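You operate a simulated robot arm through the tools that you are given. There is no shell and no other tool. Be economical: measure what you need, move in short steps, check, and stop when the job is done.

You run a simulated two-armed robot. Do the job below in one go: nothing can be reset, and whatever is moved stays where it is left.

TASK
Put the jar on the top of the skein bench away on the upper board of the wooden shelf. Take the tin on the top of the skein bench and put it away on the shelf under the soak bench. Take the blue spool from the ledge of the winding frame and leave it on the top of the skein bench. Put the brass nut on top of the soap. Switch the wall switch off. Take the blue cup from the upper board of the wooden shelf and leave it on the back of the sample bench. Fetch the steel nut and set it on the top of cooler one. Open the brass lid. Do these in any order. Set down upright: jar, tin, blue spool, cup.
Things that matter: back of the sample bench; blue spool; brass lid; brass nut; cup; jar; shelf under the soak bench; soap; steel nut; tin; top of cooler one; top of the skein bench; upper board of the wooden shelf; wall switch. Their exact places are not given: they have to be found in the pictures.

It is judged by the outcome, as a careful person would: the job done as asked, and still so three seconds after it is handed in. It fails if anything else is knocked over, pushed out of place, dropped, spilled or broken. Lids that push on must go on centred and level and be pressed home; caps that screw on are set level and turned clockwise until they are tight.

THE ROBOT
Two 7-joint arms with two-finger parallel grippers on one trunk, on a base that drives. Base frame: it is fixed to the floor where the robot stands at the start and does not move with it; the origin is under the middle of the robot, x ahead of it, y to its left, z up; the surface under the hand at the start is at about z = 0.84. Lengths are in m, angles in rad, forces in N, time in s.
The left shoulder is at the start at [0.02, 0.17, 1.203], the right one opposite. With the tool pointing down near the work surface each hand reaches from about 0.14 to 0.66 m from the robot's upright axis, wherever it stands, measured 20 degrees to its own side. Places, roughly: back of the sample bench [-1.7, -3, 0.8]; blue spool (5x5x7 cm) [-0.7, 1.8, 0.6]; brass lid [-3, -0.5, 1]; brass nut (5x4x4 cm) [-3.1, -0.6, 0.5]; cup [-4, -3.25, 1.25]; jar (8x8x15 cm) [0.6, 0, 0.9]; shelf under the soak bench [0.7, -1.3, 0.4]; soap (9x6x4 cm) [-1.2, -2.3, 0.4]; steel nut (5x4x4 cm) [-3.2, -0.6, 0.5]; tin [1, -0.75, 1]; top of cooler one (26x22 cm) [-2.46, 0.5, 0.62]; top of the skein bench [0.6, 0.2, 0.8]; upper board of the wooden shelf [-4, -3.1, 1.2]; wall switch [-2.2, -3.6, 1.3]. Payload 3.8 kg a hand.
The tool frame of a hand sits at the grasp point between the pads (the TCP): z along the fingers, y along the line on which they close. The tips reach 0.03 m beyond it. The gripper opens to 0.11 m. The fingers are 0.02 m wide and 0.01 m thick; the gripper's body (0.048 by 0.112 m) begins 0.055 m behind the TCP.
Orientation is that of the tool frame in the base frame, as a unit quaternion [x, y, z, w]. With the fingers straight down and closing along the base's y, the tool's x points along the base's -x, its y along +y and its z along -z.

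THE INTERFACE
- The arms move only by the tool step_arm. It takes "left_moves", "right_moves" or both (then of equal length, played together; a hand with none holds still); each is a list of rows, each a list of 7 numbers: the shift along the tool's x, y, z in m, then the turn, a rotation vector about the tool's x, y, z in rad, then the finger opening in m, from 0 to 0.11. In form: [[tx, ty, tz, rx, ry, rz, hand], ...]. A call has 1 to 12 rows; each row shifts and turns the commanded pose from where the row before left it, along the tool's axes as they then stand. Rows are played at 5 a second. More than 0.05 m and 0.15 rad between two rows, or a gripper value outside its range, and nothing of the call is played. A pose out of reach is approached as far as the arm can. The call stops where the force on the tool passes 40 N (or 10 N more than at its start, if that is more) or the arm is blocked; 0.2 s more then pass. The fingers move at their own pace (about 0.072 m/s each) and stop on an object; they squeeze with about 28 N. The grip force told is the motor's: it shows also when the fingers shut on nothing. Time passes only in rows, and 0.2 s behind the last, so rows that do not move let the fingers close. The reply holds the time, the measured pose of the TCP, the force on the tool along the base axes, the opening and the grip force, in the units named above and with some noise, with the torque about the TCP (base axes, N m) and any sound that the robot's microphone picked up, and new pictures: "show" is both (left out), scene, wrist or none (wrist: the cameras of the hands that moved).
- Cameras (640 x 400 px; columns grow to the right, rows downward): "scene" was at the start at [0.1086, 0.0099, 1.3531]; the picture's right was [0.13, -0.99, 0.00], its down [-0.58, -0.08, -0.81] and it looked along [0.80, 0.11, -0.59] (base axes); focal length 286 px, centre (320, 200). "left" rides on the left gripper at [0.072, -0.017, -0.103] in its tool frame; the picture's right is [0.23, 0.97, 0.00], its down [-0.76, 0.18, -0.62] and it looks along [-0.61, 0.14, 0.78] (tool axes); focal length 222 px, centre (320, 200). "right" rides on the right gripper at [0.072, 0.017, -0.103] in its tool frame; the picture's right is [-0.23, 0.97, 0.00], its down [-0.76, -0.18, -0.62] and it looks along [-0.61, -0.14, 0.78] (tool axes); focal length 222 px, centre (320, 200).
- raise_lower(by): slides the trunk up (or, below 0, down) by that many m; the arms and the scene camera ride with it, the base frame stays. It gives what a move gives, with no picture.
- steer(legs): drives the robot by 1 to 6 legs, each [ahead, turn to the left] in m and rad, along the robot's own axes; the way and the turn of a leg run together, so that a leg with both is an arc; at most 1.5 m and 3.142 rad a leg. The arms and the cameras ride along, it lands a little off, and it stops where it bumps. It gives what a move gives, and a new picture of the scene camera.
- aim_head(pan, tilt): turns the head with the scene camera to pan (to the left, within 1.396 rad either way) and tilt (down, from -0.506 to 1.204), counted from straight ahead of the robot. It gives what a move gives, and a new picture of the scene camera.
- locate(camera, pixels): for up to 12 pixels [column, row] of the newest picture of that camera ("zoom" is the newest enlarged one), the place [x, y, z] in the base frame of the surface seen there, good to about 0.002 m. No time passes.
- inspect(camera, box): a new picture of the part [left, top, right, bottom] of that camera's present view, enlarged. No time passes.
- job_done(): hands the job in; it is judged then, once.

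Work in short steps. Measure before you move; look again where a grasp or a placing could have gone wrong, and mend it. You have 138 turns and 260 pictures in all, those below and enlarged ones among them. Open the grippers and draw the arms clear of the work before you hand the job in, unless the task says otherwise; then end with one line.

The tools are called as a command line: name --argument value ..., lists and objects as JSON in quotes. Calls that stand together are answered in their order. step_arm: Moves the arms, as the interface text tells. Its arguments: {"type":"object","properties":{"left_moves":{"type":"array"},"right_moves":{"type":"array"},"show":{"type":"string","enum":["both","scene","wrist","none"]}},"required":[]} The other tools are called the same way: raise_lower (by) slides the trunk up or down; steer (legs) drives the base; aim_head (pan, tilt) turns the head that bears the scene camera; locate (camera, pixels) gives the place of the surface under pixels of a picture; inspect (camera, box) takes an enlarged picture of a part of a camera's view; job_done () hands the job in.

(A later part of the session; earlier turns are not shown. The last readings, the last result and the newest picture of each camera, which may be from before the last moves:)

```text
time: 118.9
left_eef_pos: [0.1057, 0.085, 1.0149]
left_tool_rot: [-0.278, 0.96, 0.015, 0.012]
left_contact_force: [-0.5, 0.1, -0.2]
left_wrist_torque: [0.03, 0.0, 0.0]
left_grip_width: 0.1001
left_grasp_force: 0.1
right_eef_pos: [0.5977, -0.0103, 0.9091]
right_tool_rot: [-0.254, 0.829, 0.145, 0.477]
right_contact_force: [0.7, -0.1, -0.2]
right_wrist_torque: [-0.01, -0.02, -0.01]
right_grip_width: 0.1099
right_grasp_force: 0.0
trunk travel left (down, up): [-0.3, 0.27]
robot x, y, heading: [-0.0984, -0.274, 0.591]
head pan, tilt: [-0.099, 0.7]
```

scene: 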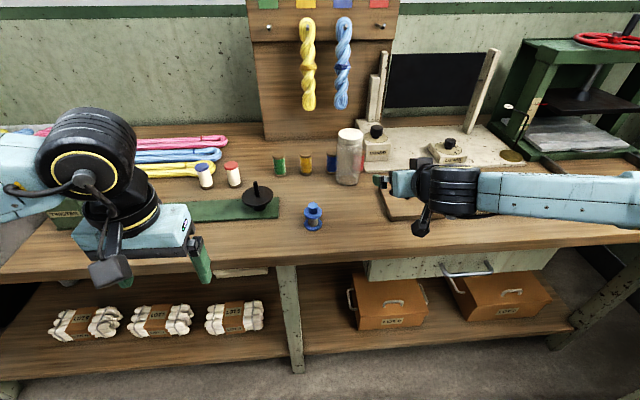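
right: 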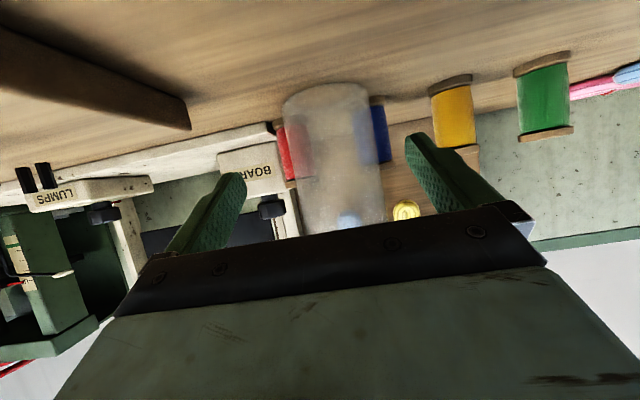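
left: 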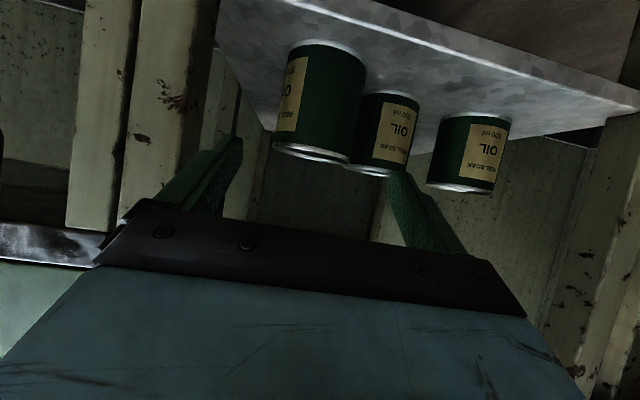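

The jar is centred. I close and lift it.

step_arm --right_moves '[[0, 0, 0, 0, 0, 0, 0.05], [0, 0, 0, 0, 0, 0, 0.05], [0, 0, 0, 0, 0, 0, 0.05], [-0.017, 0, -0.01, 0, 0, 0, 0.05], [-0.035, 0, -0.02, 0, 0, 0, 0.05], [-0.035, 0, -0.02, 0, 0, 0, 0.05], [-0.035, 0, -0.02, 0, 0, 0, 0.05]]'

```text
time: 120.5
left_eef_pos: [0.1058, 0.0853, 1.015]
left_tool_rot: [-0.278, 0.961, 0.015, 0.013]
left_contact_force: [0.0, 0.6, 0.5]
left_wrist_torque: [-0.02, 0.0, -0.02]
left_grip_width: 0.1001
left_grasp_force: 0.0
right_eef_pos: [0.5971, -0.0105, 1.0527]
right_tool_rot: [-0.255, 0.829, 0.146, 0.476]
right_contact_force: [-1.1, 0.6, -0.1]
right_wrist_torque: [0.02, -0.03, 0.0]
right_grip_width: 0.0502
right_grasp_force: 0.1
trunk travel left (down, up): [-0.3, 0.27]
robot x, y, heading: [-0.0957, -0.271, 0.594]
head pan, tilt: [-0.099, 0.7]
```

scene: 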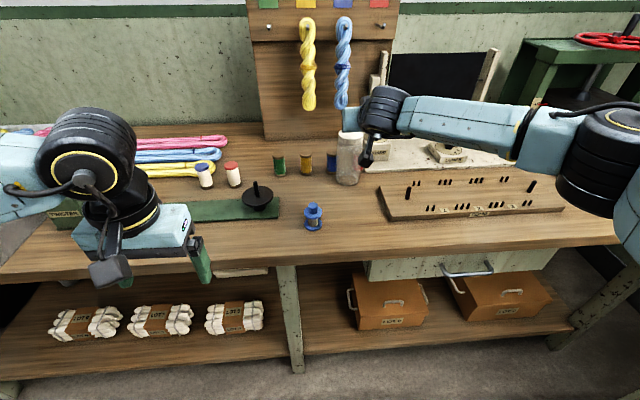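
right: 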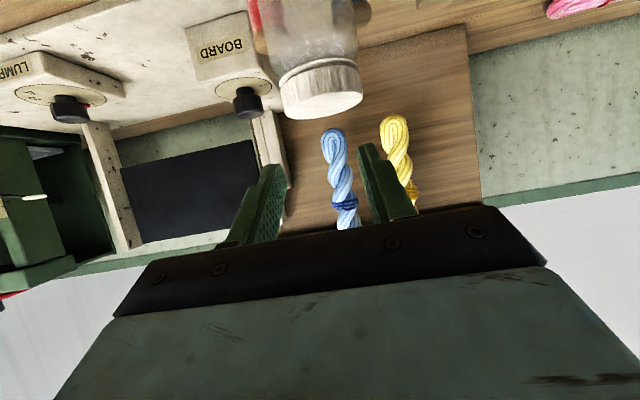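

The fingers shut to 0.05 without catching; I check where the jar stands now.

locate --camera "scene" --pixels '[[344, 135], [340, 133], [348, 137], [340, 160], [348, 182], [337, 180]]'

locate --camera "right" --pixels '[[320, 90], [305, 105], [340, 108], [350, 90], [310, 72], [290, 90], [318, 40]]'

inspect --camera "right" --box '[220, 0, 440, 140]'

```text
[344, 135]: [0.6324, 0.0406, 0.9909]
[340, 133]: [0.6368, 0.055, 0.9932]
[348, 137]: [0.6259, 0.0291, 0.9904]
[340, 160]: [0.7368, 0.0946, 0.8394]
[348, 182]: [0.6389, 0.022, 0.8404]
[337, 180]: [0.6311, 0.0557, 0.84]
```

```text
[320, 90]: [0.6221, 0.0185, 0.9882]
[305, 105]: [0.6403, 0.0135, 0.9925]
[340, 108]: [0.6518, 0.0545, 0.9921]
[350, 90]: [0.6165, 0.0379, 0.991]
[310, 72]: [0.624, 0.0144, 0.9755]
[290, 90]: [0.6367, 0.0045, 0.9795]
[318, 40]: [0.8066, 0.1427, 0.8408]
```

```text
2.86 times, centred on (330, 70) of right
```

zoom: 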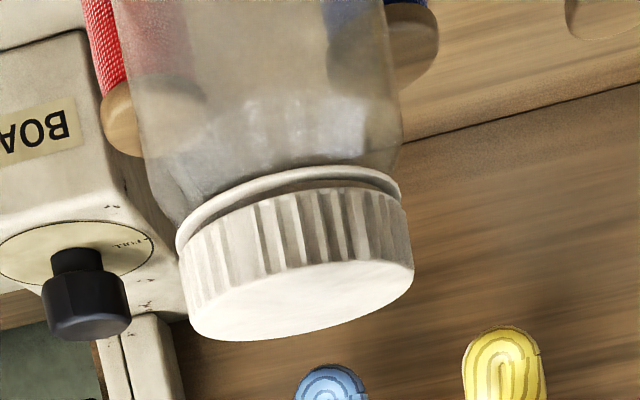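

The jar was pushed slightly earlier and now stands near (0.64,0.035), by the small spools. I draw the hand back to see clearly.

step_arm --right_moves '[[0, 0, -0.04, 0, 0, 0, 0.11], [0, -0.03, -0.03, 0, 0, 0, 0.11], [0, -0.04, 0, 0, 0, 0, 0.11], [0, -0.04, 0, 0, 0, 0, 0.11], [0, -0.03, 0, 0, 0, 0, 0.11]]' --show "scene"

inspect --camera "scene" --box '[260, 100, 430, 220]'

```text
time: 121.7
left_eef_pos: [0.1056, 0.0846, 1.0132]
left_tool_rot: [-0.279, 0.96, 0.015, 0.012]
left_contact_force: [0.3, -0.3, -0.7]
left_wrist_torque: [0.01, -0.02, -0.02]
left_grip_width: 0.1001
left_grasp_force: 0.0
right_eef_pos: [0.6257, -0.1616, 1.088]
right_tool_rot: [-0.255, 0.829, 0.145, 0.477]
right_contact_force: [0.3, -0.2, 0.4]
right_wrist_torque: [-0.01, 0.01, -0.02]
right_grip_width: 0.1102
right_grasp_force: 0.0
trunk travel left (down, up): [-0.3, 0.27]
robot x, y, heading: [-0.0997, -0.2773, 0.591]
head pan, tilt: [-0.099, 0.7]
```

scene: 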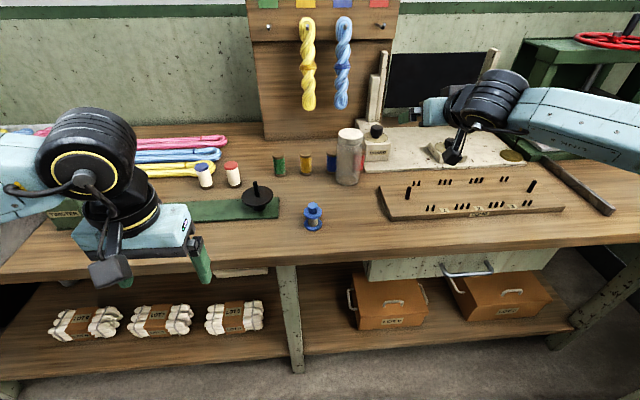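

```text
3.33 times, centred on (345, 160) of scene
```

zoom: 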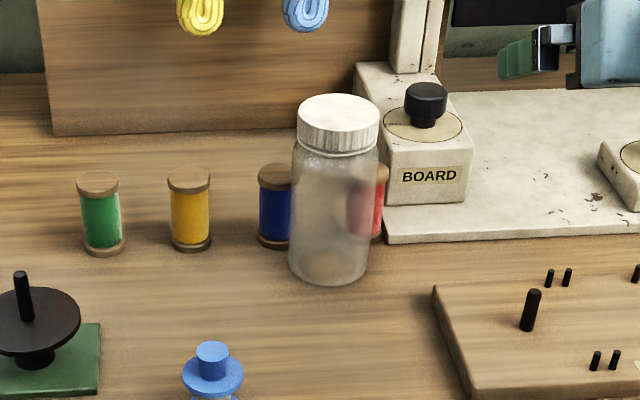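

I measure the lid, the blue and red spools around it.

locate --camera "zoom" --pixels '[[338, 98], [338, 112], [338, 126], [300, 112], [376, 112], [330, 282], [274, 170], [262, 205], [290, 240], [384, 175], [378, 230], [189, 178]]'

```text
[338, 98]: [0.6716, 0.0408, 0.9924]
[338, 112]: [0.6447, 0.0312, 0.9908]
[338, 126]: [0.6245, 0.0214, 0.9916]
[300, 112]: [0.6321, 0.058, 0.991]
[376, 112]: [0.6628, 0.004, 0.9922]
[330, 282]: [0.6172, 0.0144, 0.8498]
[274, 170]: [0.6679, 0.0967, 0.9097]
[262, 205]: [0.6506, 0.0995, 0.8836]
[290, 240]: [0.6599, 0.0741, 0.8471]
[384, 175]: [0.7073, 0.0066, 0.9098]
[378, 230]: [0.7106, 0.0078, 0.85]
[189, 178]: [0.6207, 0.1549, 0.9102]
```

Jar lid centre ≈ (0.647,0.031); the little spools stand just behind it, so I stop 1 cm short of centre. Moving to the line ahead of it.

step_arm --right_moves '[[0, 0.037, 0, 0, 0, 0, 0.11], [0, 0.037, 0, 0, 0, 0, 0.11], [0, 0.037, 0, 0, 0, 0, 0.11], [0.025, 0.037, 0.012, 0, 0, 0, 0.11], [0.04, 0, 0.02, 0, 0, 0, 0.11], [0.035, 0, 0.018, 0, 0, 0, 0.11], [0, 0, 0, 0, 0, 0, 0.11]]'

```text
time: 123.3
left_eef_pos: [0.1049, 0.0847, 1.0145]
left_tool_rot: [-0.278, 0.96, 0.015, 0.012]
left_contact_force: [0.3, 0.0, -0.3]
left_wrist_torque: [0.01, -0.01, -0.01]
left_grip_width: 0.1001
left_grasp_force: 0.0
right_eef_pos: [0.5349, -0.0431, 0.975]
right_tool_rot: [-0.254, 0.829, 0.145, 0.477]
right_contact_force: [0.0, -0.9, -0.8]
right_wrist_torque: [0.0, 0.01, -0.03]
right_grip_width: 0.1101
right_grasp_force: 0.0
trunk travel left (down, up): [-0.3, 0.27]
robot x, y, heading: [-0.0939, -0.2748, 0.591]
head pan, tilt: [-0.099, 0.7]
```

scene: 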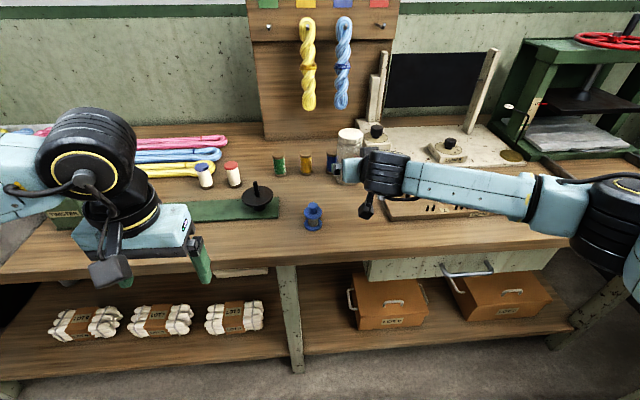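
right: 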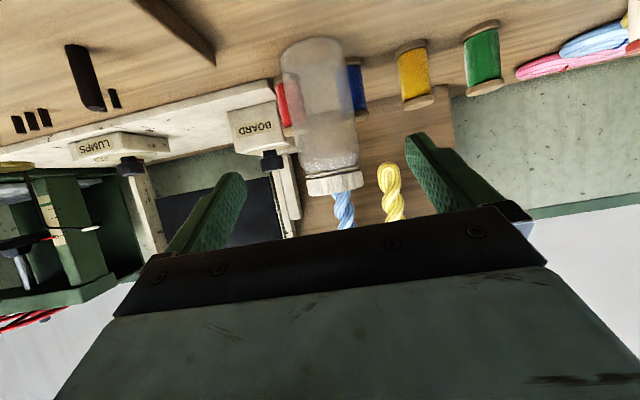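

Aligned. I drive 0.05 ahead to shorten the reach.

steer --legs '[[0.05, 0]]'

```text
time: 124.2
left_eef_pos: [0.1482, 0.114, 1.014]
left_tool_rot: [-0.278, 0.96, 0.015, 0.011]
left_contact_force: [0.5, 0.2, 0.1]
left_wrist_torque: [-0.02, 0.03, -0.02]
left_grip_width: 0.0998
left_grasp_force: 0.1
right_eef_pos: [0.5775, -0.0155, 0.9737]
right_tool_rot: [-0.253, 0.83, 0.144, 0.476]
right_contact_force: [0.3, -0.2, -0.3]
right_wrist_torque: [0.0, -0.02, 0.01]
right_grip_width: 0.1098
right_grasp_force: 0.0
trunk travel left (down, up): [-0.3, 0.27]
robot x, y, heading: [-0.0556, -0.2489, 0.592]
head pan, tilt: [-0.099, 0.7]
```

scene: 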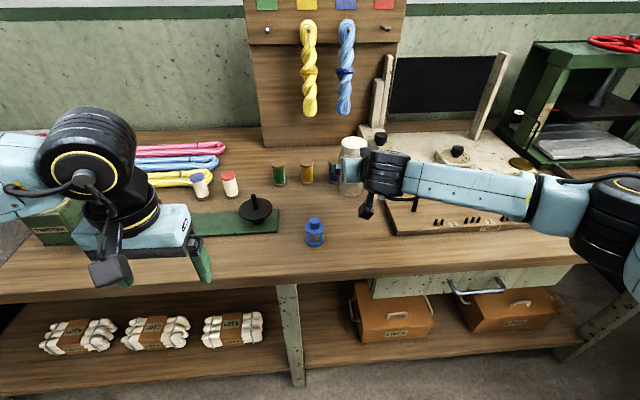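

I go the rest of the way: 0.098 along the fingers, 0.023 down.

step_arm --right_moves '[[0.012, 0, 0.033, 0, 0, 0, 0.11], [0.011, 0, 0.033, 0, 0, 0, 0.11], [0, 0, 0.032, 0, 0, 0, 0.11], [0, 0, 0, 0, 0, 0, 0.11]]' --show "wrist"

```text
time: 125.2
left_eef_pos: [0.1475, 0.1132, 1.0151]
left_tool_rot: [-0.278, 0.96, 0.014, 0.013]
left_contact_force: [-0.9, 0.8, 0.4]
left_wrist_torque: [0.03, -0.02, -0.01]
left_grip_width: 0.1004
left_grasp_force: 0.2
right_eef_pos: [0.6393, 0.0259, 0.9066]
right_tool_rot: [-0.254, 0.829, 0.145, 0.477]
right_contact_force: [0.1, -0.2, -0.3]
right_wrist_torque: [0.02, 0.02, 0.04]
right_grip_width: 0.1098
right_grasp_force: 0.1
trunk travel left (down, up): [-0.3, 0.27]
robot x, y, heading: [-0.054, -0.2467, 0.589]
head pan, tilt: [-0.099, 0.7]
```

right: 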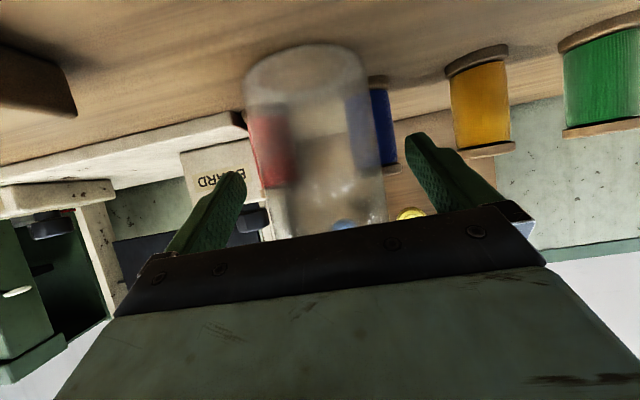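

The jar fills the gap properly now. I close and check the width before lifting.

step_arm --right_moves '[[0, 0, 0, 0, 0, 0, 0.06], [0, 0, 0, 0, 0, 0, 0.06], [0, 0, 0, 0, 0, 0, 0.06]]' --show "wrist"

```text
time: 126.0
left_eef_pos: [0.1481, 0.1132, 1.0146]
left_tool_rot: [-0.278, 0.96, 0.014, 0.012]
left_contact_force: [0.6, -0.8, -0.3]
left_wrist_torque: [0.03, -0.01, 0.02]
left_grip_width: 0.1001
left_grasp_force: 0.1
right_eef_pos: [0.639, 0.025, 0.9067]
right_tool_rot: [-0.254, 0.829, 0.145, 0.477]
right_contact_force: [1.2, 0.6, 0.0]
right_wrist_torque: [-0.01, 0.02, 0.0]
right_grip_width: 0.0689
right_grasp_force: 28.0
trunk travel left (down, up): [-0.3, 0.27]
robot x, y, heading: [-0.0591, -0.2487, 0.594]
head pan, tilt: [-0.099, 0.7]
```

right: 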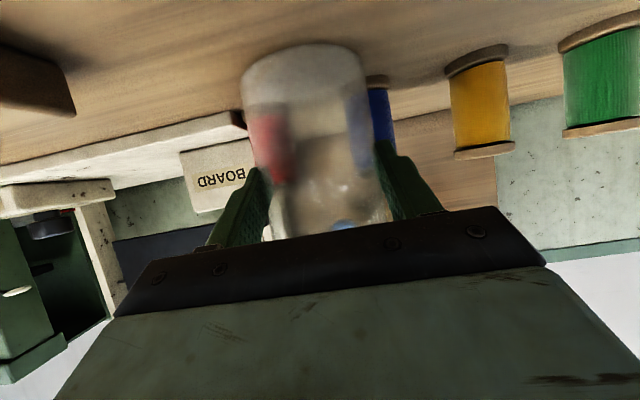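

Gripped (0.069, 28 N). I lift straight up and draw back.

step_arm --right_moves '[[-0.017, 0, -0.01, 0, 0, 0, 0.05], [-0.035, 0, -0.02, 0, 0, 0, 0.05], [-0.035, 0, -0.02, 0, 0, 0, 0.05], [-0.035, 0, -0.02, 0, 0, 0, 0.05], [-0.017, 0, -0.03, 0, 0, 0, 0.05], [0, 0, -0.04, 0, 0, 0, 0.05]]'

```text
time: 127.4
left_eef_pos: [0.1471, 0.112, 1.0143]
left_tool_rot: [-0.278, 0.96, 0.015, 0.012]
left_contact_force: [0.0, 0.4, -0.2]
left_wrist_torque: [0.01, -0.03, 0.0]
left_grip_width: 0.0998
left_grasp_force: 0.1
right_eef_pos: [0.5921, -0.0043, 1.097]
right_tool_rot: [-0.254, 0.829, 0.145, 0.476]
right_contact_force: [-0.5, 0.8, -1.8]
right_wrist_torque: [0.0, -0.02, -0.01]
right_grip_width: 0.0689
right_grasp_force: 27.9
trunk travel left (down, up): [-0.3, 0.27]
robot x, y, heading: [-0.0563, -0.2456, 0.59]
head pan, tilt: [-0.099, 0.7]
```

scene: 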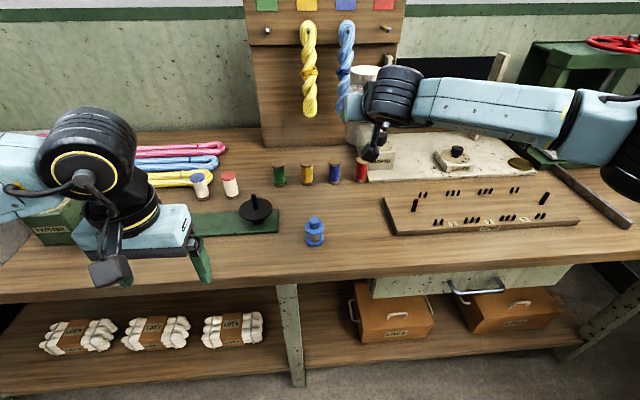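
right: 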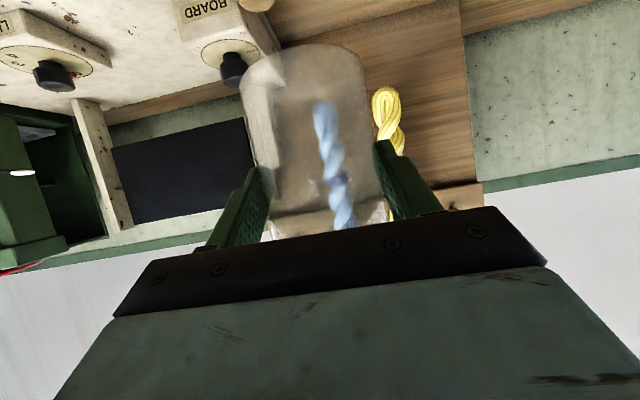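

Jar is held upright; all spools stand. I back off, turn round and drive across the open floor towards the wooden shelf.

steer --legs '[[-0.25, 0], [0, -3.1], [1.5, 0], [1.2, 0]]'

aim_head --pan 0.0 --tilt 0.2

```text
time: 149.1
left_eef_pos: [-2.5533, -2.4036, 1.0147]
left_tool_rot: [0.949, 0.314, -0.011, 0.015]
left_contact_force: [-0.2, 1.0, -0.4]
left_wrist_torque: [0.0, -0.01, 0.0]
left_grip_width: 0.0996
left_grasp_force: 0.1
right_eef_pos: [-3.0066, -2.3196, 1.0948]
right_tool_rot: [0.819, 0.284, -0.471, 0.162]
right_contact_force: [2.0, 0.5, -0.5]
right_wrist_torque: [0.04, -0.02, -0.02]
right_grip_width: 0.0687
right_grasp_force: 27.6
trunk travel left (down, up): [-0.3, 0.27]
robot x, y, heading: [-2.3796, -2.0284, -2.479]
head pan, tilt: [-0.099, 0.7]
```

scene: 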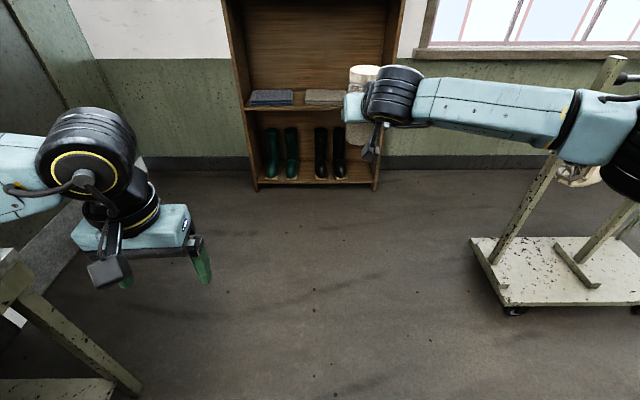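

```text
time: 150.0
left_eef_pos: [-2.5527, -2.4035, 1.0147]
left_tool_rot: [0.95, 0.312, -0.012, 0.015]
left_contact_force: [-0.2, 0.5, 0.4]
left_wrist_torque: [0.03, -0.01, 0.0]
left_grip_width: 0.0999
left_grasp_force: 0.0
right_eef_pos: [-3.0066, -2.3203, 1.0956]
right_tool_rot: [0.819, 0.283, -0.472, 0.162]
right_contact_force: [-0.5, -0.1, 0.0]
right_wrist_torque: [0.03, -0.02, -0.01]
right_grip_width: 0.069
right_grasp_force: 28.2
trunk travel left (down, up): [-0.3, 0.27]
robot x, y, heading: [-2.38, -2.0272, -2.475]
head pan, tilt: [0.0, 0.201]
```

scene: 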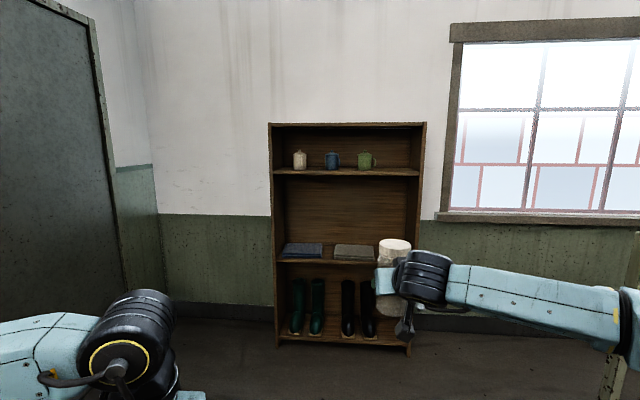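

The upper board holds a cream mug (300,160), blue cup (332,160) and green mug (366,160). I measure them and the board.

inspect --camera "scene" --box '[255, 110, 440, 270]'

locate --camera "scene" --pixels '[[300, 160], [332, 162], [366, 162], [395, 172], [275, 172], [419, 172], [345, 125], [332, 154], [400, 160], [395, 150], [276, 260], [345, 174]]'

```text
2.50 times, centred on (348, 190) of scene
```

zoom: 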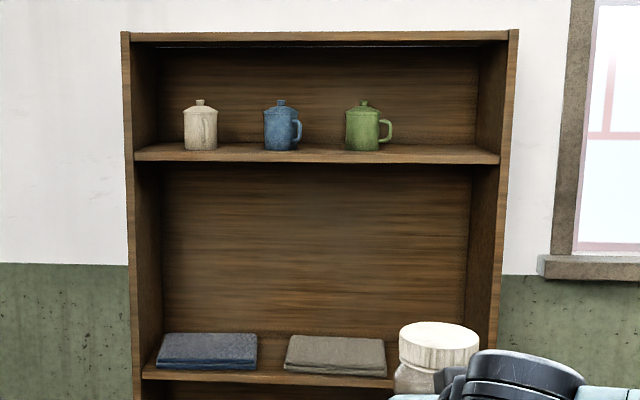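

```text
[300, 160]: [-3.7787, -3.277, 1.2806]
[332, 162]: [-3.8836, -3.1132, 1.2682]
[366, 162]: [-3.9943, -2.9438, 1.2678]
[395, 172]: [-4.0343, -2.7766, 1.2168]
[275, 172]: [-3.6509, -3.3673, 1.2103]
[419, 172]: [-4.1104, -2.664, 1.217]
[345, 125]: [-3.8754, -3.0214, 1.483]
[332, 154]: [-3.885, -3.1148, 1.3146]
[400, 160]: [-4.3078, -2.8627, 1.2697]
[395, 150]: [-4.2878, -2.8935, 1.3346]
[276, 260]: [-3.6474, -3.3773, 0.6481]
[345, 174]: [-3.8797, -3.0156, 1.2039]
```

Board top ≈1.22, front edge at (-4.03,-2.78); free room right of the green mug. I raise the trunk and drive to square up in front of that spot, short by 0.28 m.

raise_lower --by 0.225

steer --legs '[[0, -0.251], [0.907, 0], [0, 0.163]]'

```text
time: 152.4
left_eef_pos: [-2.5531, -2.4047, 1.238]
left_tool_rot: [0.949, 0.313, -0.012, 0.015]
left_contact_force: [0.2, 0.3, -0.2]
left_wrist_torque: [-0.01, 0.01, -0.03]
left_grip_width: 0.1003
left_grasp_force: 0.0
right_eef_pos: [-3.0066, -2.32, 1.3223]
right_tool_rot: [0.819, 0.283, -0.472, 0.161]
right_contact_force: [0.3, -0.3, -0.1]
right_wrist_torque: [0.01, -0.02, 0.04]
right_grip_width: 0.0688
right_grasp_force: 28.1
trunk travel left (down, up): [-0.525, 0.045]
robot x, y, heading: [-2.3798, -2.0268, -2.482]
head pan, tilt: [0.0, 0.201]
```

```text
time: 158.7
left_eef_pos: [-3.3952, -2.7616, 1.2396]
left_tool_rot: [0.959, 0.282, -0.012, 0.015]
left_contact_force: [-0.8, 0.5, 0.0]
left_wrist_torque: [-0.02, 0.02, 0.0]
left_grip_width: 0.0999
left_grasp_force: 0.1
right_eef_pos: [-3.842, -2.6483, 1.3203]
right_tool_rot: [0.828, 0.258, -0.476, 0.147]
right_contact_force: [0.3, 0.1, -0.2]
right_wrist_torque: [0.01, 0.0, 0.0]
right_grip_width: 0.0687
right_grasp_force: 28.3
trunk travel left (down, up): [-0.525, 0.045]
robot x, y, heading: [-3.1953, -2.4001, -2.542]
head pan, tilt: [0.0, 0.201]
```

scene: 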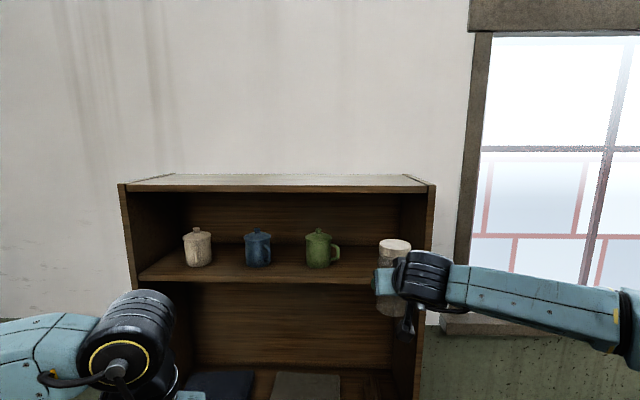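

I measure the board top, the green mug and side panel from here.

locate --camera "scene" --pixels '[[318, 235], [318, 262], [337, 250], [350, 270], [365, 265], [378, 278], [258, 240], [258, 262], [270, 250], [430, 250], [420, 188], [200, 240]]'

steer --legs '[[0, -0.025], [0.18, 0]]'

```text
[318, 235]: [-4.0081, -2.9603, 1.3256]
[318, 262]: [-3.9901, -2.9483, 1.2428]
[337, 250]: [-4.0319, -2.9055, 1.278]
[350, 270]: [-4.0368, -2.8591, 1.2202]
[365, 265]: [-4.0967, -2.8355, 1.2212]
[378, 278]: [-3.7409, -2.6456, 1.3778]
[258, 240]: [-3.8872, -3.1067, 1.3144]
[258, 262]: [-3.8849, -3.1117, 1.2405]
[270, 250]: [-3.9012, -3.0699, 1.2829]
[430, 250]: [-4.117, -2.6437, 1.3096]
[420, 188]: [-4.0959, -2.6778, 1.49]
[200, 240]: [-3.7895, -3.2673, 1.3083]
```

```text
time: 160.5
left_eef_pos: [-3.5553, -2.8523, 1.2389]
left_tool_rot: [0.963, 0.268, -0.013, 0.014]
left_contact_force: [-1.4, 0.5, 0.0]
left_wrist_torque: [0.0, -0.04, 0.01]
left_grip_width: 0.0997
left_grasp_force: 0.1
right_eef_pos: [-3.9987, -2.7241, 1.3201]
right_tool_rot: [0.832, 0.245, -0.478, 0.139]
right_contact_force: [-1.1, -0.4, -1.1]
right_wrist_torque: [0.03, 0.03, 0.01]
right_grip_width: 0.0686
right_grasp_force: 28.3
trunk travel left (down, up): [-0.525, 0.045]
robot x, y, heading: [-3.3453, -2.4955, -2.569]
head pan, tilt: [0.0, 0.201]
```

scene: 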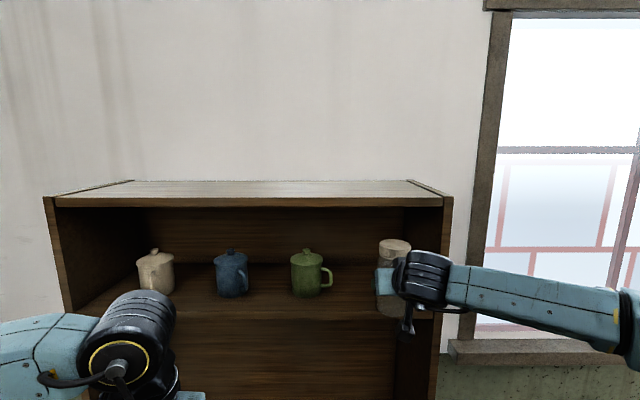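

Board top z=1.2205; jar base at 1.253. I drive the last 0.115 m in.

steer --legs '[[0.118, 0]]'

step_arm --right_moves '[[0.0173, 0, 0.01, 0, 0, 0, 0.05], [0.0069, 0, 0.004, 0, 0, 0, 0.05], [0.0026, 0, 0.0015, 0, 0, 0, 0.05], [0, 0, 0, 0, 0, 0, 0.05]]'

```text
time: 161.8
left_eef_pos: [-3.6583, -2.9167, 1.2406]
left_tool_rot: [0.964, 0.266, -0.012, 0.015]
left_contact_force: [-1.0, 0.5, 0.9]
left_wrist_torque: [-0.03, 0.04, -0.01]
left_grip_width: 0.1001
left_grasp_force: 0.1
right_eef_pos: [-4.1011, -2.789, 1.3218]
right_tool_rot: [0.832, 0.244, -0.479, 0.139]
right_contact_force: [-0.2, -0.7, -1.2]
right_wrist_torque: [0.02, -0.03, 0.04]
right_grip_width: 0.0686
right_grasp_force: 28.3
trunk travel left (down, up): [-0.525, 0.045]
robot x, y, heading: [-3.4457, -2.5608, -2.578]
head pan, tilt: [0.0, 0.201]
```

scene: 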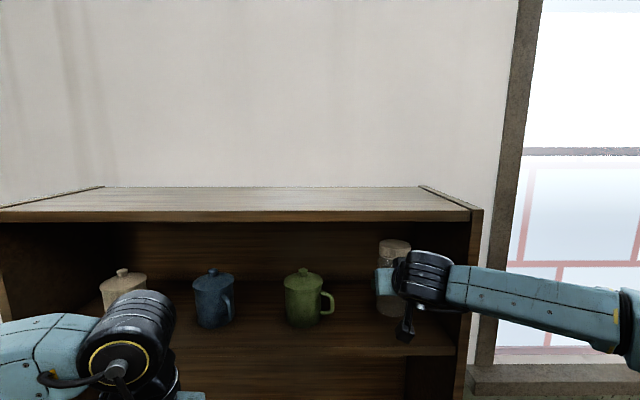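

```text
time: 162.8
left_eef_pos: [-3.6578, -2.9161, 1.2394]
left_tool_rot: [0.963, 0.267, -0.012, 0.014]
left_contact_force: [-0.7, -0.3, -0.2]
left_wrist_torque: [0.05, -0.05, 0.01]
left_grip_width: 0.0998
left_grasp_force: 0.1
right_eef_pos: [-4.1014, -2.7862, 1.2907]
right_tool_rot: [0.832, 0.243, -0.48, 0.139]
right_contact_force: [-0.2, -0.3, -1.3]
right_wrist_torque: [0.02, -0.01, -0.03]
right_grip_width: 0.0685
right_grasp_force: 28.1
trunk travel left (down, up): [-0.525, 0.045]
robot x, y, heading: [-3.4499, -2.561, -2.572]
head pan, tilt: [0.0, 0.201]
```

scene: 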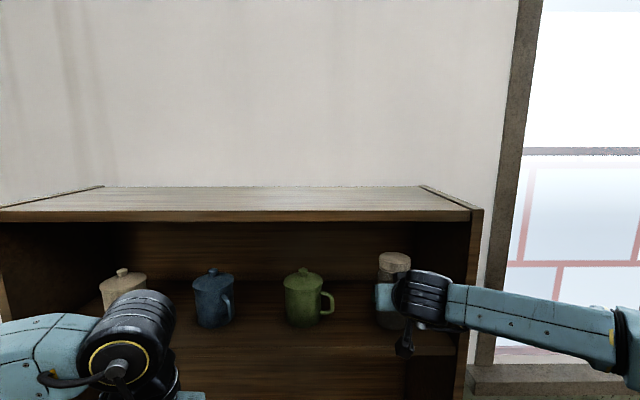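
right: 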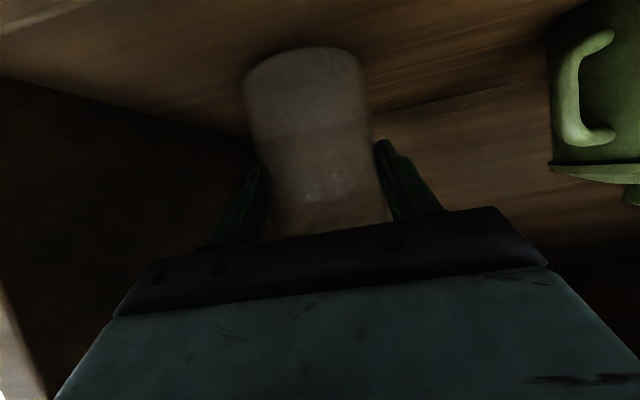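

A few mm remain. I lower gently until the load changes.

step_arm --right_moves '[[0.0026, 0, 0.0015, 0, 0, 0, 0.05], [0.0026, 0, 0.0015, 0, 0, 0, 0.05], [0, 0, 0, 0, 0, 0, 0.05]]' --show "none"

```text
time: 163.6
left_eef_pos: [-3.6575, -2.9154, 1.2394]
left_tool_rot: [0.964, 0.267, -0.012, 0.014]
left_contact_force: [0.4, -0.9, -0.2]
left_wrist_torque: [0.0, 0.01, -0.02]
left_grip_width: 0.1
left_grasp_force: 0.1
right_eef_pos: [-4.1026, -2.787, 1.2883]
right_tool_rot: [0.83, 0.244, -0.481, 0.141]
right_contact_force: [-3.5, 0.4, 10.9]
right_wrist_torque: [-0.02, 0.05, 0.01]
right_grip_width: 0.0689
right_grasp_force: 27.7
trunk travel left (down, up): [-0.525, 0.045]
robot x, y, heading: [-3.4474, -2.5576, -2.577]
head pan, tilt: [0.0, 0.201]
```

Contact made. I open and withdraw along the tool axis.

step_arm --right_moves '[[-0.0013, 0, -0.0008, 0, 0, 0, 0.05], [0, 0, 0, 0, 0, 0, 0.1], [0, 0, 0, 0, 0, 0, 0.1], [0, 0, -0.03, 0, 0, 0, 0.1], [0, 0, -0.04, 0, 0, 0, 0.1], [0, 0, -0.04, 0, 0, 0, 0.1]]'

```text
time: 165.0
left_eef_pos: [-3.6589, -2.9142, 1.2409]
left_tool_rot: [0.964, 0.266, -0.012, 0.014]
left_contact_force: [0.0, -0.2, -0.2]
left_wrist_torque: [0.01, 0.03, -0.01]
left_grip_width: 0.1001
left_grasp_force: 0.0
right_eef_pos: [-4.0222, -2.7364, 1.3431]
right_tool_rot: [0.832, 0.243, -0.479, 0.139]
right_contact_force: [0.7, 0.6, -0.3]
right_wrist_torque: [-0.02, -0.02, -0.01]
right_grip_width: 0.1001
right_grasp_force: 0.1
trunk travel left (down, up): [-0.525, 0.045]
robot x, y, heading: [-3.4417, -2.5627, -2.566]
head pan, tilt: [0.0, 0.201]
```

scene: 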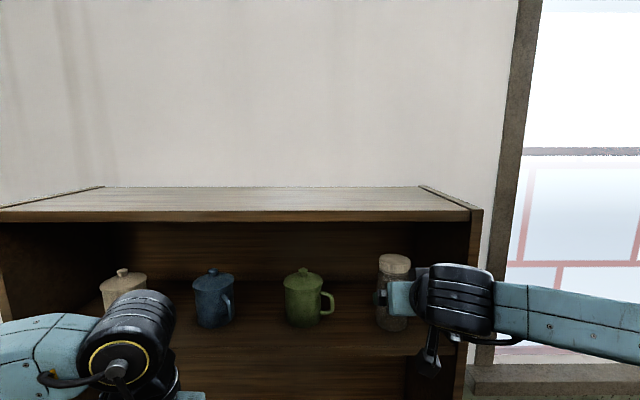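
right: 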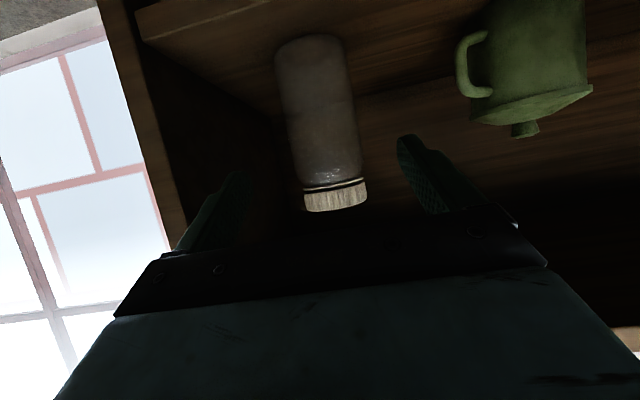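

Jar is upright on the board. Next the blue cup: I look at how its handle points.

inspect --camera "scene" --box '[170, 240, 350, 350]'

locate --camera "zoom" --pixels '[[152, 105], [152, 117], [100, 200], [205, 200], [152, 290], [225, 200], [233, 200], [228, 265], [152, 150], [215, 215]]'

```text
3.56 times, centred on (260, 295) of scene
```

zoom: 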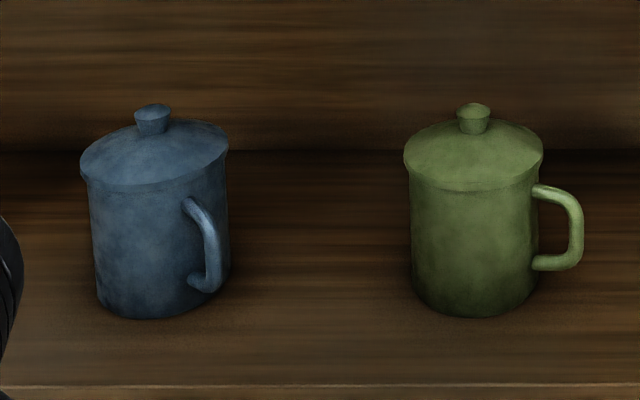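

```text
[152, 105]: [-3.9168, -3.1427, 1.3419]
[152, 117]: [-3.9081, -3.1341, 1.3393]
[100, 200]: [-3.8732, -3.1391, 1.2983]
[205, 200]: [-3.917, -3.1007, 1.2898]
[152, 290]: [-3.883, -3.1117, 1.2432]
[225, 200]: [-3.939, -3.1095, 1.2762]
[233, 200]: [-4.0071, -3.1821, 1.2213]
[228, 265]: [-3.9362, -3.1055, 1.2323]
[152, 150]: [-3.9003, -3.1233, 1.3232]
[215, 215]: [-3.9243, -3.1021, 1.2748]
```

The blue cup's centre is (-3.912,-3.138) and its handle points front-right (azimuth ≈1.41), so I'll come at it from the front right with the handle between the fingers. I back off first.

steer --legs '[[-0.45, 0]]'

step_arm --right_moves '[[0, 0, 0, -0.101, 0, -0.0585, 0.11], [0, 0, 0, -0.101, 0, -0.0585, 0.11], [0, 0, 0, -0.101, 0, -0.0585, 0.11], [0, 0, 0, 0, 0, 0, 0.11]]' --show "none"

steer --legs '[[0, 0.535], [0.25, 0], [0, -0.269]]'

aim_head --pan 0.1 --tilt 0.3

```text
time: 167.7
left_eef_pos: [-3.283, -2.675, 1.2392]
left_tool_rot: [0.964, 0.264, -0.013, 0.014]
left_contact_force: [0.4, -0.2, -0.5]
left_wrist_torque: [0.0, 0.03, 0.0]
left_grip_width: 0.1
left_grasp_force: 0.1
right_eef_pos: [-3.6463, -2.495, 1.3424]
right_tool_rot: [0.833, 0.241, -0.479, 0.137]
right_contact_force: [-0.6, 0.4, 0.2]
right_wrist_torque: [-0.01, -0.02, 0.01]
right_grip_width: 0.1001
right_grasp_force: 0.0
trunk travel left (down, up): [-0.525, 0.045]
robot x, y, heading: [-3.0669, -2.319, -2.576]
head pan, tilt: [0.0, 0.201]
```

scene: 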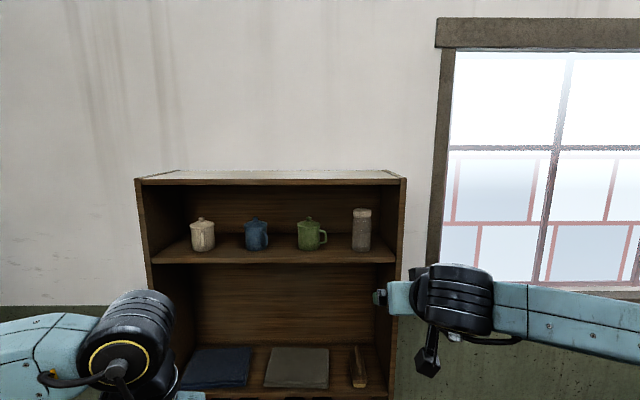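

```text
time: 168.7
left_eef_pos: [-3.2812, -2.6777, 1.2386]
left_tool_rot: [0.964, 0.265, -0.011, 0.014]
left_contact_force: [-0.3, -0.5, -0.3]
left_wrist_torque: [0.0, 0.03, 0.01]
left_grip_width: 0.1
left_grasp_force: 0.1
right_eef_pos: [-3.6461, -2.4946, 1.3426]
right_tool_rot: [0.778, 0.383, -0.447, 0.22]
right_contact_force: [-1.0, -0.2, 0.0]
right_wrist_torque: [0.03, -0.02, 0.0]
right_grip_width: 0.11
right_grasp_force: 0.0
trunk travel left (down, up): [-0.525, 0.045]
robot x, y, heading: [-3.0684, -2.3225, -2.579]
head pan, tilt: [0.0, 0.201]
```

```text
time: 172.9
left_eef_pos: [-3.297, -2.9453, 1.239]
left_tool_rot: [0.921, 0.39, -0.011, 0.016]
left_contact_force: [0.1, -1.0, 0.7]
left_wrist_torque: [0.0, 0.0, -0.04]
left_grip_width: 0.0999
left_grasp_force: 0.1
right_eef_pos: [-3.6943, -2.8653, 1.344]
right_tool_rot: [0.72, 0.482, -0.414, 0.277]
right_contact_force: [-0.6, 0.1, -0.8]
right_wrist_torque: [0.01, 0.02, 0.0]
right_grip_width: 0.1102
right_grasp_force: 0.0
trunk travel left (down, up): [-0.525, 0.045]
robot x, y, heading: [-3.1852, -2.5492, -2.314]
head pan, tilt: [0.0, 0.201]
```

scene: 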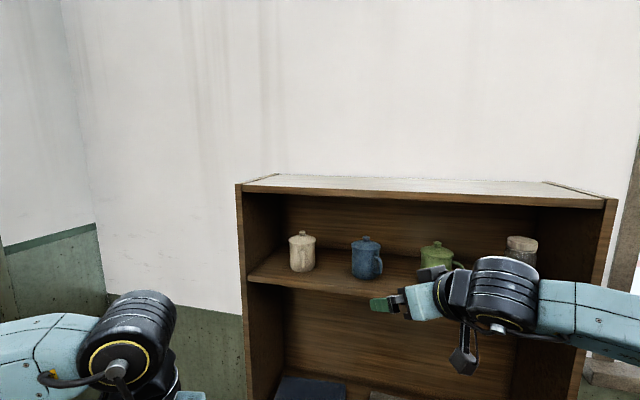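

```text
time: 173.6
left_eef_pos: [-3.2971, -2.9448, 1.2392]
left_tool_rot: [0.921, 0.389, -0.011, 0.015]
left_contact_force: [0.0, 0.3, -0.7]
left_wrist_torque: [-0.02, 0.02, 0.03]
left_grip_width: 0.1002
left_grasp_force: 0.0
right_eef_pos: [-3.6954, -2.8664, 1.3435]
right_tool_rot: [0.72, 0.483, -0.414, 0.277]
right_contact_force: [-0.4, -0.1, -0.5]
right_wrist_torque: [0.01, 0.05, -0.02]
right_grip_width: 0.1104
right_grasp_force: 0.2
trunk travel left (down, up): [-0.525, 0.045]
robot x, y, heading: [-3.1878, -2.5484, -2.31]
head pan, tilt: [0.099, 0.3]
```

scene: 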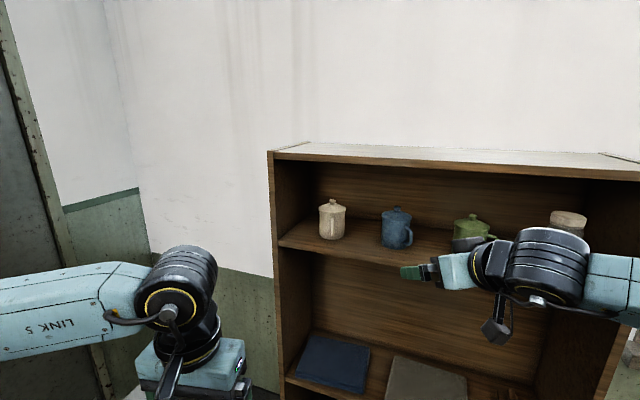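

I re-measure the blue cup from here.

inspect --camera "scene" --box '[350, 190, 450, 260]'

locate --camera "zoom" --pixels '[[300, 110], [300, 120], [300, 135], [225, 200], [345, 200], [300, 340], [385, 200], [400, 240], [390, 300], [355, 230]]'

```text
5.71 times, centred on (400, 225) of scene
```

zoom: 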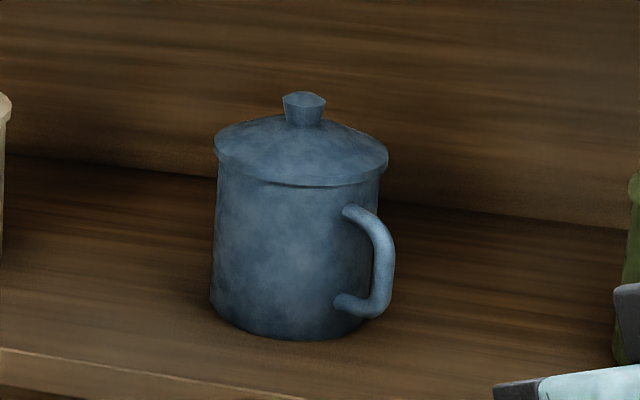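

```text
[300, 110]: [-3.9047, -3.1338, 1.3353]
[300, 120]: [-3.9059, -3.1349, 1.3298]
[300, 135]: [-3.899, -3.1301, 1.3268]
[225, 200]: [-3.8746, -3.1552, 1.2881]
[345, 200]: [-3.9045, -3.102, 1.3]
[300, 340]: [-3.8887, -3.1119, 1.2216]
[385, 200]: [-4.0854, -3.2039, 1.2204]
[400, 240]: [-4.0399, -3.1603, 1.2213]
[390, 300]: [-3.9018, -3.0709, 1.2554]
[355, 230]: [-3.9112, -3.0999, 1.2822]
```

Cup centre (-3.911,-3.139), handle tip at (-3.902,-3.071). I drive 0.25 ahead (the fingers come to the shelf front), then read the pose.

steer --legs '[[0.25, 0]]'

```text
time: 175.4
left_eef_pos: [-3.4629, -3.1281, 1.239]
left_tool_rot: [0.921, 0.389, -0.01, 0.016]
left_contact_force: [0.6, -0.4, -0.9]
left_wrist_torque: [-0.03, 0.02, -0.03]
left_grip_width: 0.1001
left_grasp_force: 0.0
right_eef_pos: [-3.8628, -3.0475, 1.3431]
right_tool_rot: [0.72, 0.483, -0.414, 0.277]
right_contact_force: [0.2, -0.6, 0.2]
right_wrist_torque: [0.01, 0.01, 0.0]
right_grip_width: 0.11
right_grasp_force: 0.1
trunk travel left (down, up): [-0.525, 0.045]
robot x, y, heading: [-3.3534, -2.7275, -2.32]
head pan, tilt: [0.099, 0.3]
```

scene: 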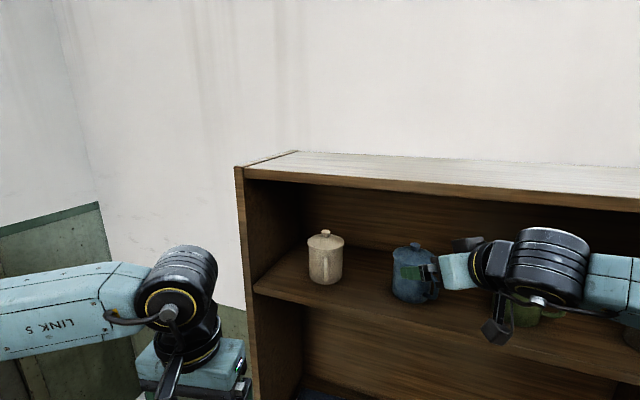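

I align and slide in 0.111 m along the fingers, handle between them.

step_arm --right_moves '[[0.0177, -0.01, 0, 0, 0, 0, 0.11], [0, 0, 0.037, 0, 0, 0, 0.11], [0, 0, 0.037, 0, 0, 0, 0.11], [0, 0, 0.02, 0, 0, 0, 0.11], [0, 0, 0, 0, 0, 0, 0.11]]'

```text
time: 176.6
left_eef_pos: [-3.4639, -3.1262, 1.2395]
left_tool_rot: [0.921, 0.389, -0.011, 0.017]
left_contact_force: [0.5, -1.0, 0.0]
left_wrist_torque: [0.01, 0.0, -0.02]
left_grip_width: 0.1003
left_grasp_force: 0.1
right_eef_pos: [-3.9005, -3.1109, 1.2788]
right_tool_rot: [0.721, 0.482, -0.415, 0.276]
right_contact_force: [0.6, 0.8, 0.5]
right_wrist_torque: [0.0, 0.05, -0.01]
right_grip_width: 0.1099
right_grasp_force: 0.2
trunk travel left (down, up): [-0.525, 0.045]
robot x, y, heading: [-3.3495, -2.7305, -2.311]
head pan, tilt: [0.099, 0.3]
```

scene: 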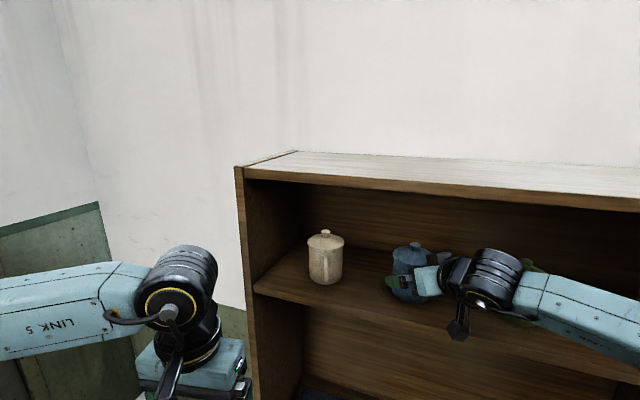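
right: 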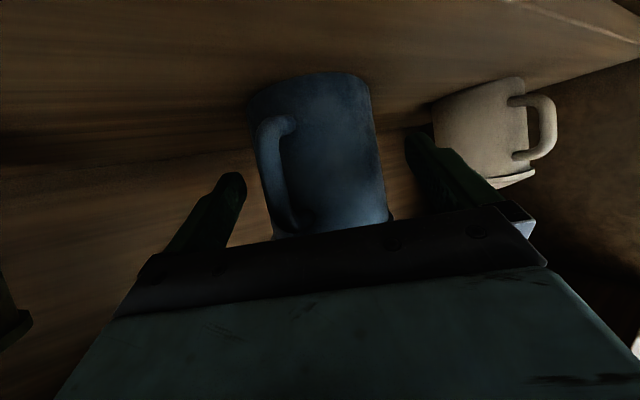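

The handle lies between the fingers. I go 0.014 m more and close.

step_arm --right_moves '[[0, 0, 0.007, 0, 0, 0, 0.11], [0, 0, 0.007, 0, 0, 0, 0.11], [0, 0, 0, 0, 0, 0, 0.06], [0, 0, 0, 0, 0, 0, 0.06], [0, 0, 0, 0, 0, 0, 0.06]]' --show "wrist"

```text
time: 177.8
left_eef_pos: [-3.4644, -3.128, 1.2382]
left_tool_rot: [0.921, 0.39, -0.01, 0.015]
left_contact_force: [-0.6, -0.5, 1.4]
left_wrist_torque: [-0.02, -0.02, -0.01]
left_grip_width: 0.1
left_grasp_force: 0.1
right_eef_pos: [-3.9039, -3.122, 1.2731]
right_tool_rot: [0.721, 0.482, -0.415, 0.276]
right_contact_force: [-0.6, 1.2, 1.1]
right_wrist_torque: [-0.04, 0.1, -0.03]
right_grip_width: 0.0796
right_grasp_force: 27.7
trunk travel left (down, up): [-0.525, 0.045]
robot x, y, heading: [-3.3504, -2.7285, -2.314]
head pan, tilt: [0.099, 0.3]
```

right: 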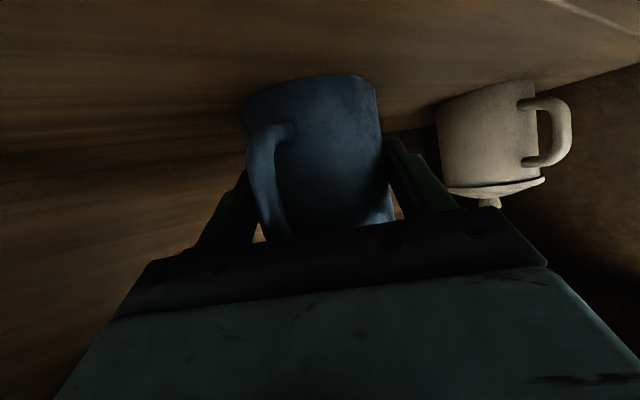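

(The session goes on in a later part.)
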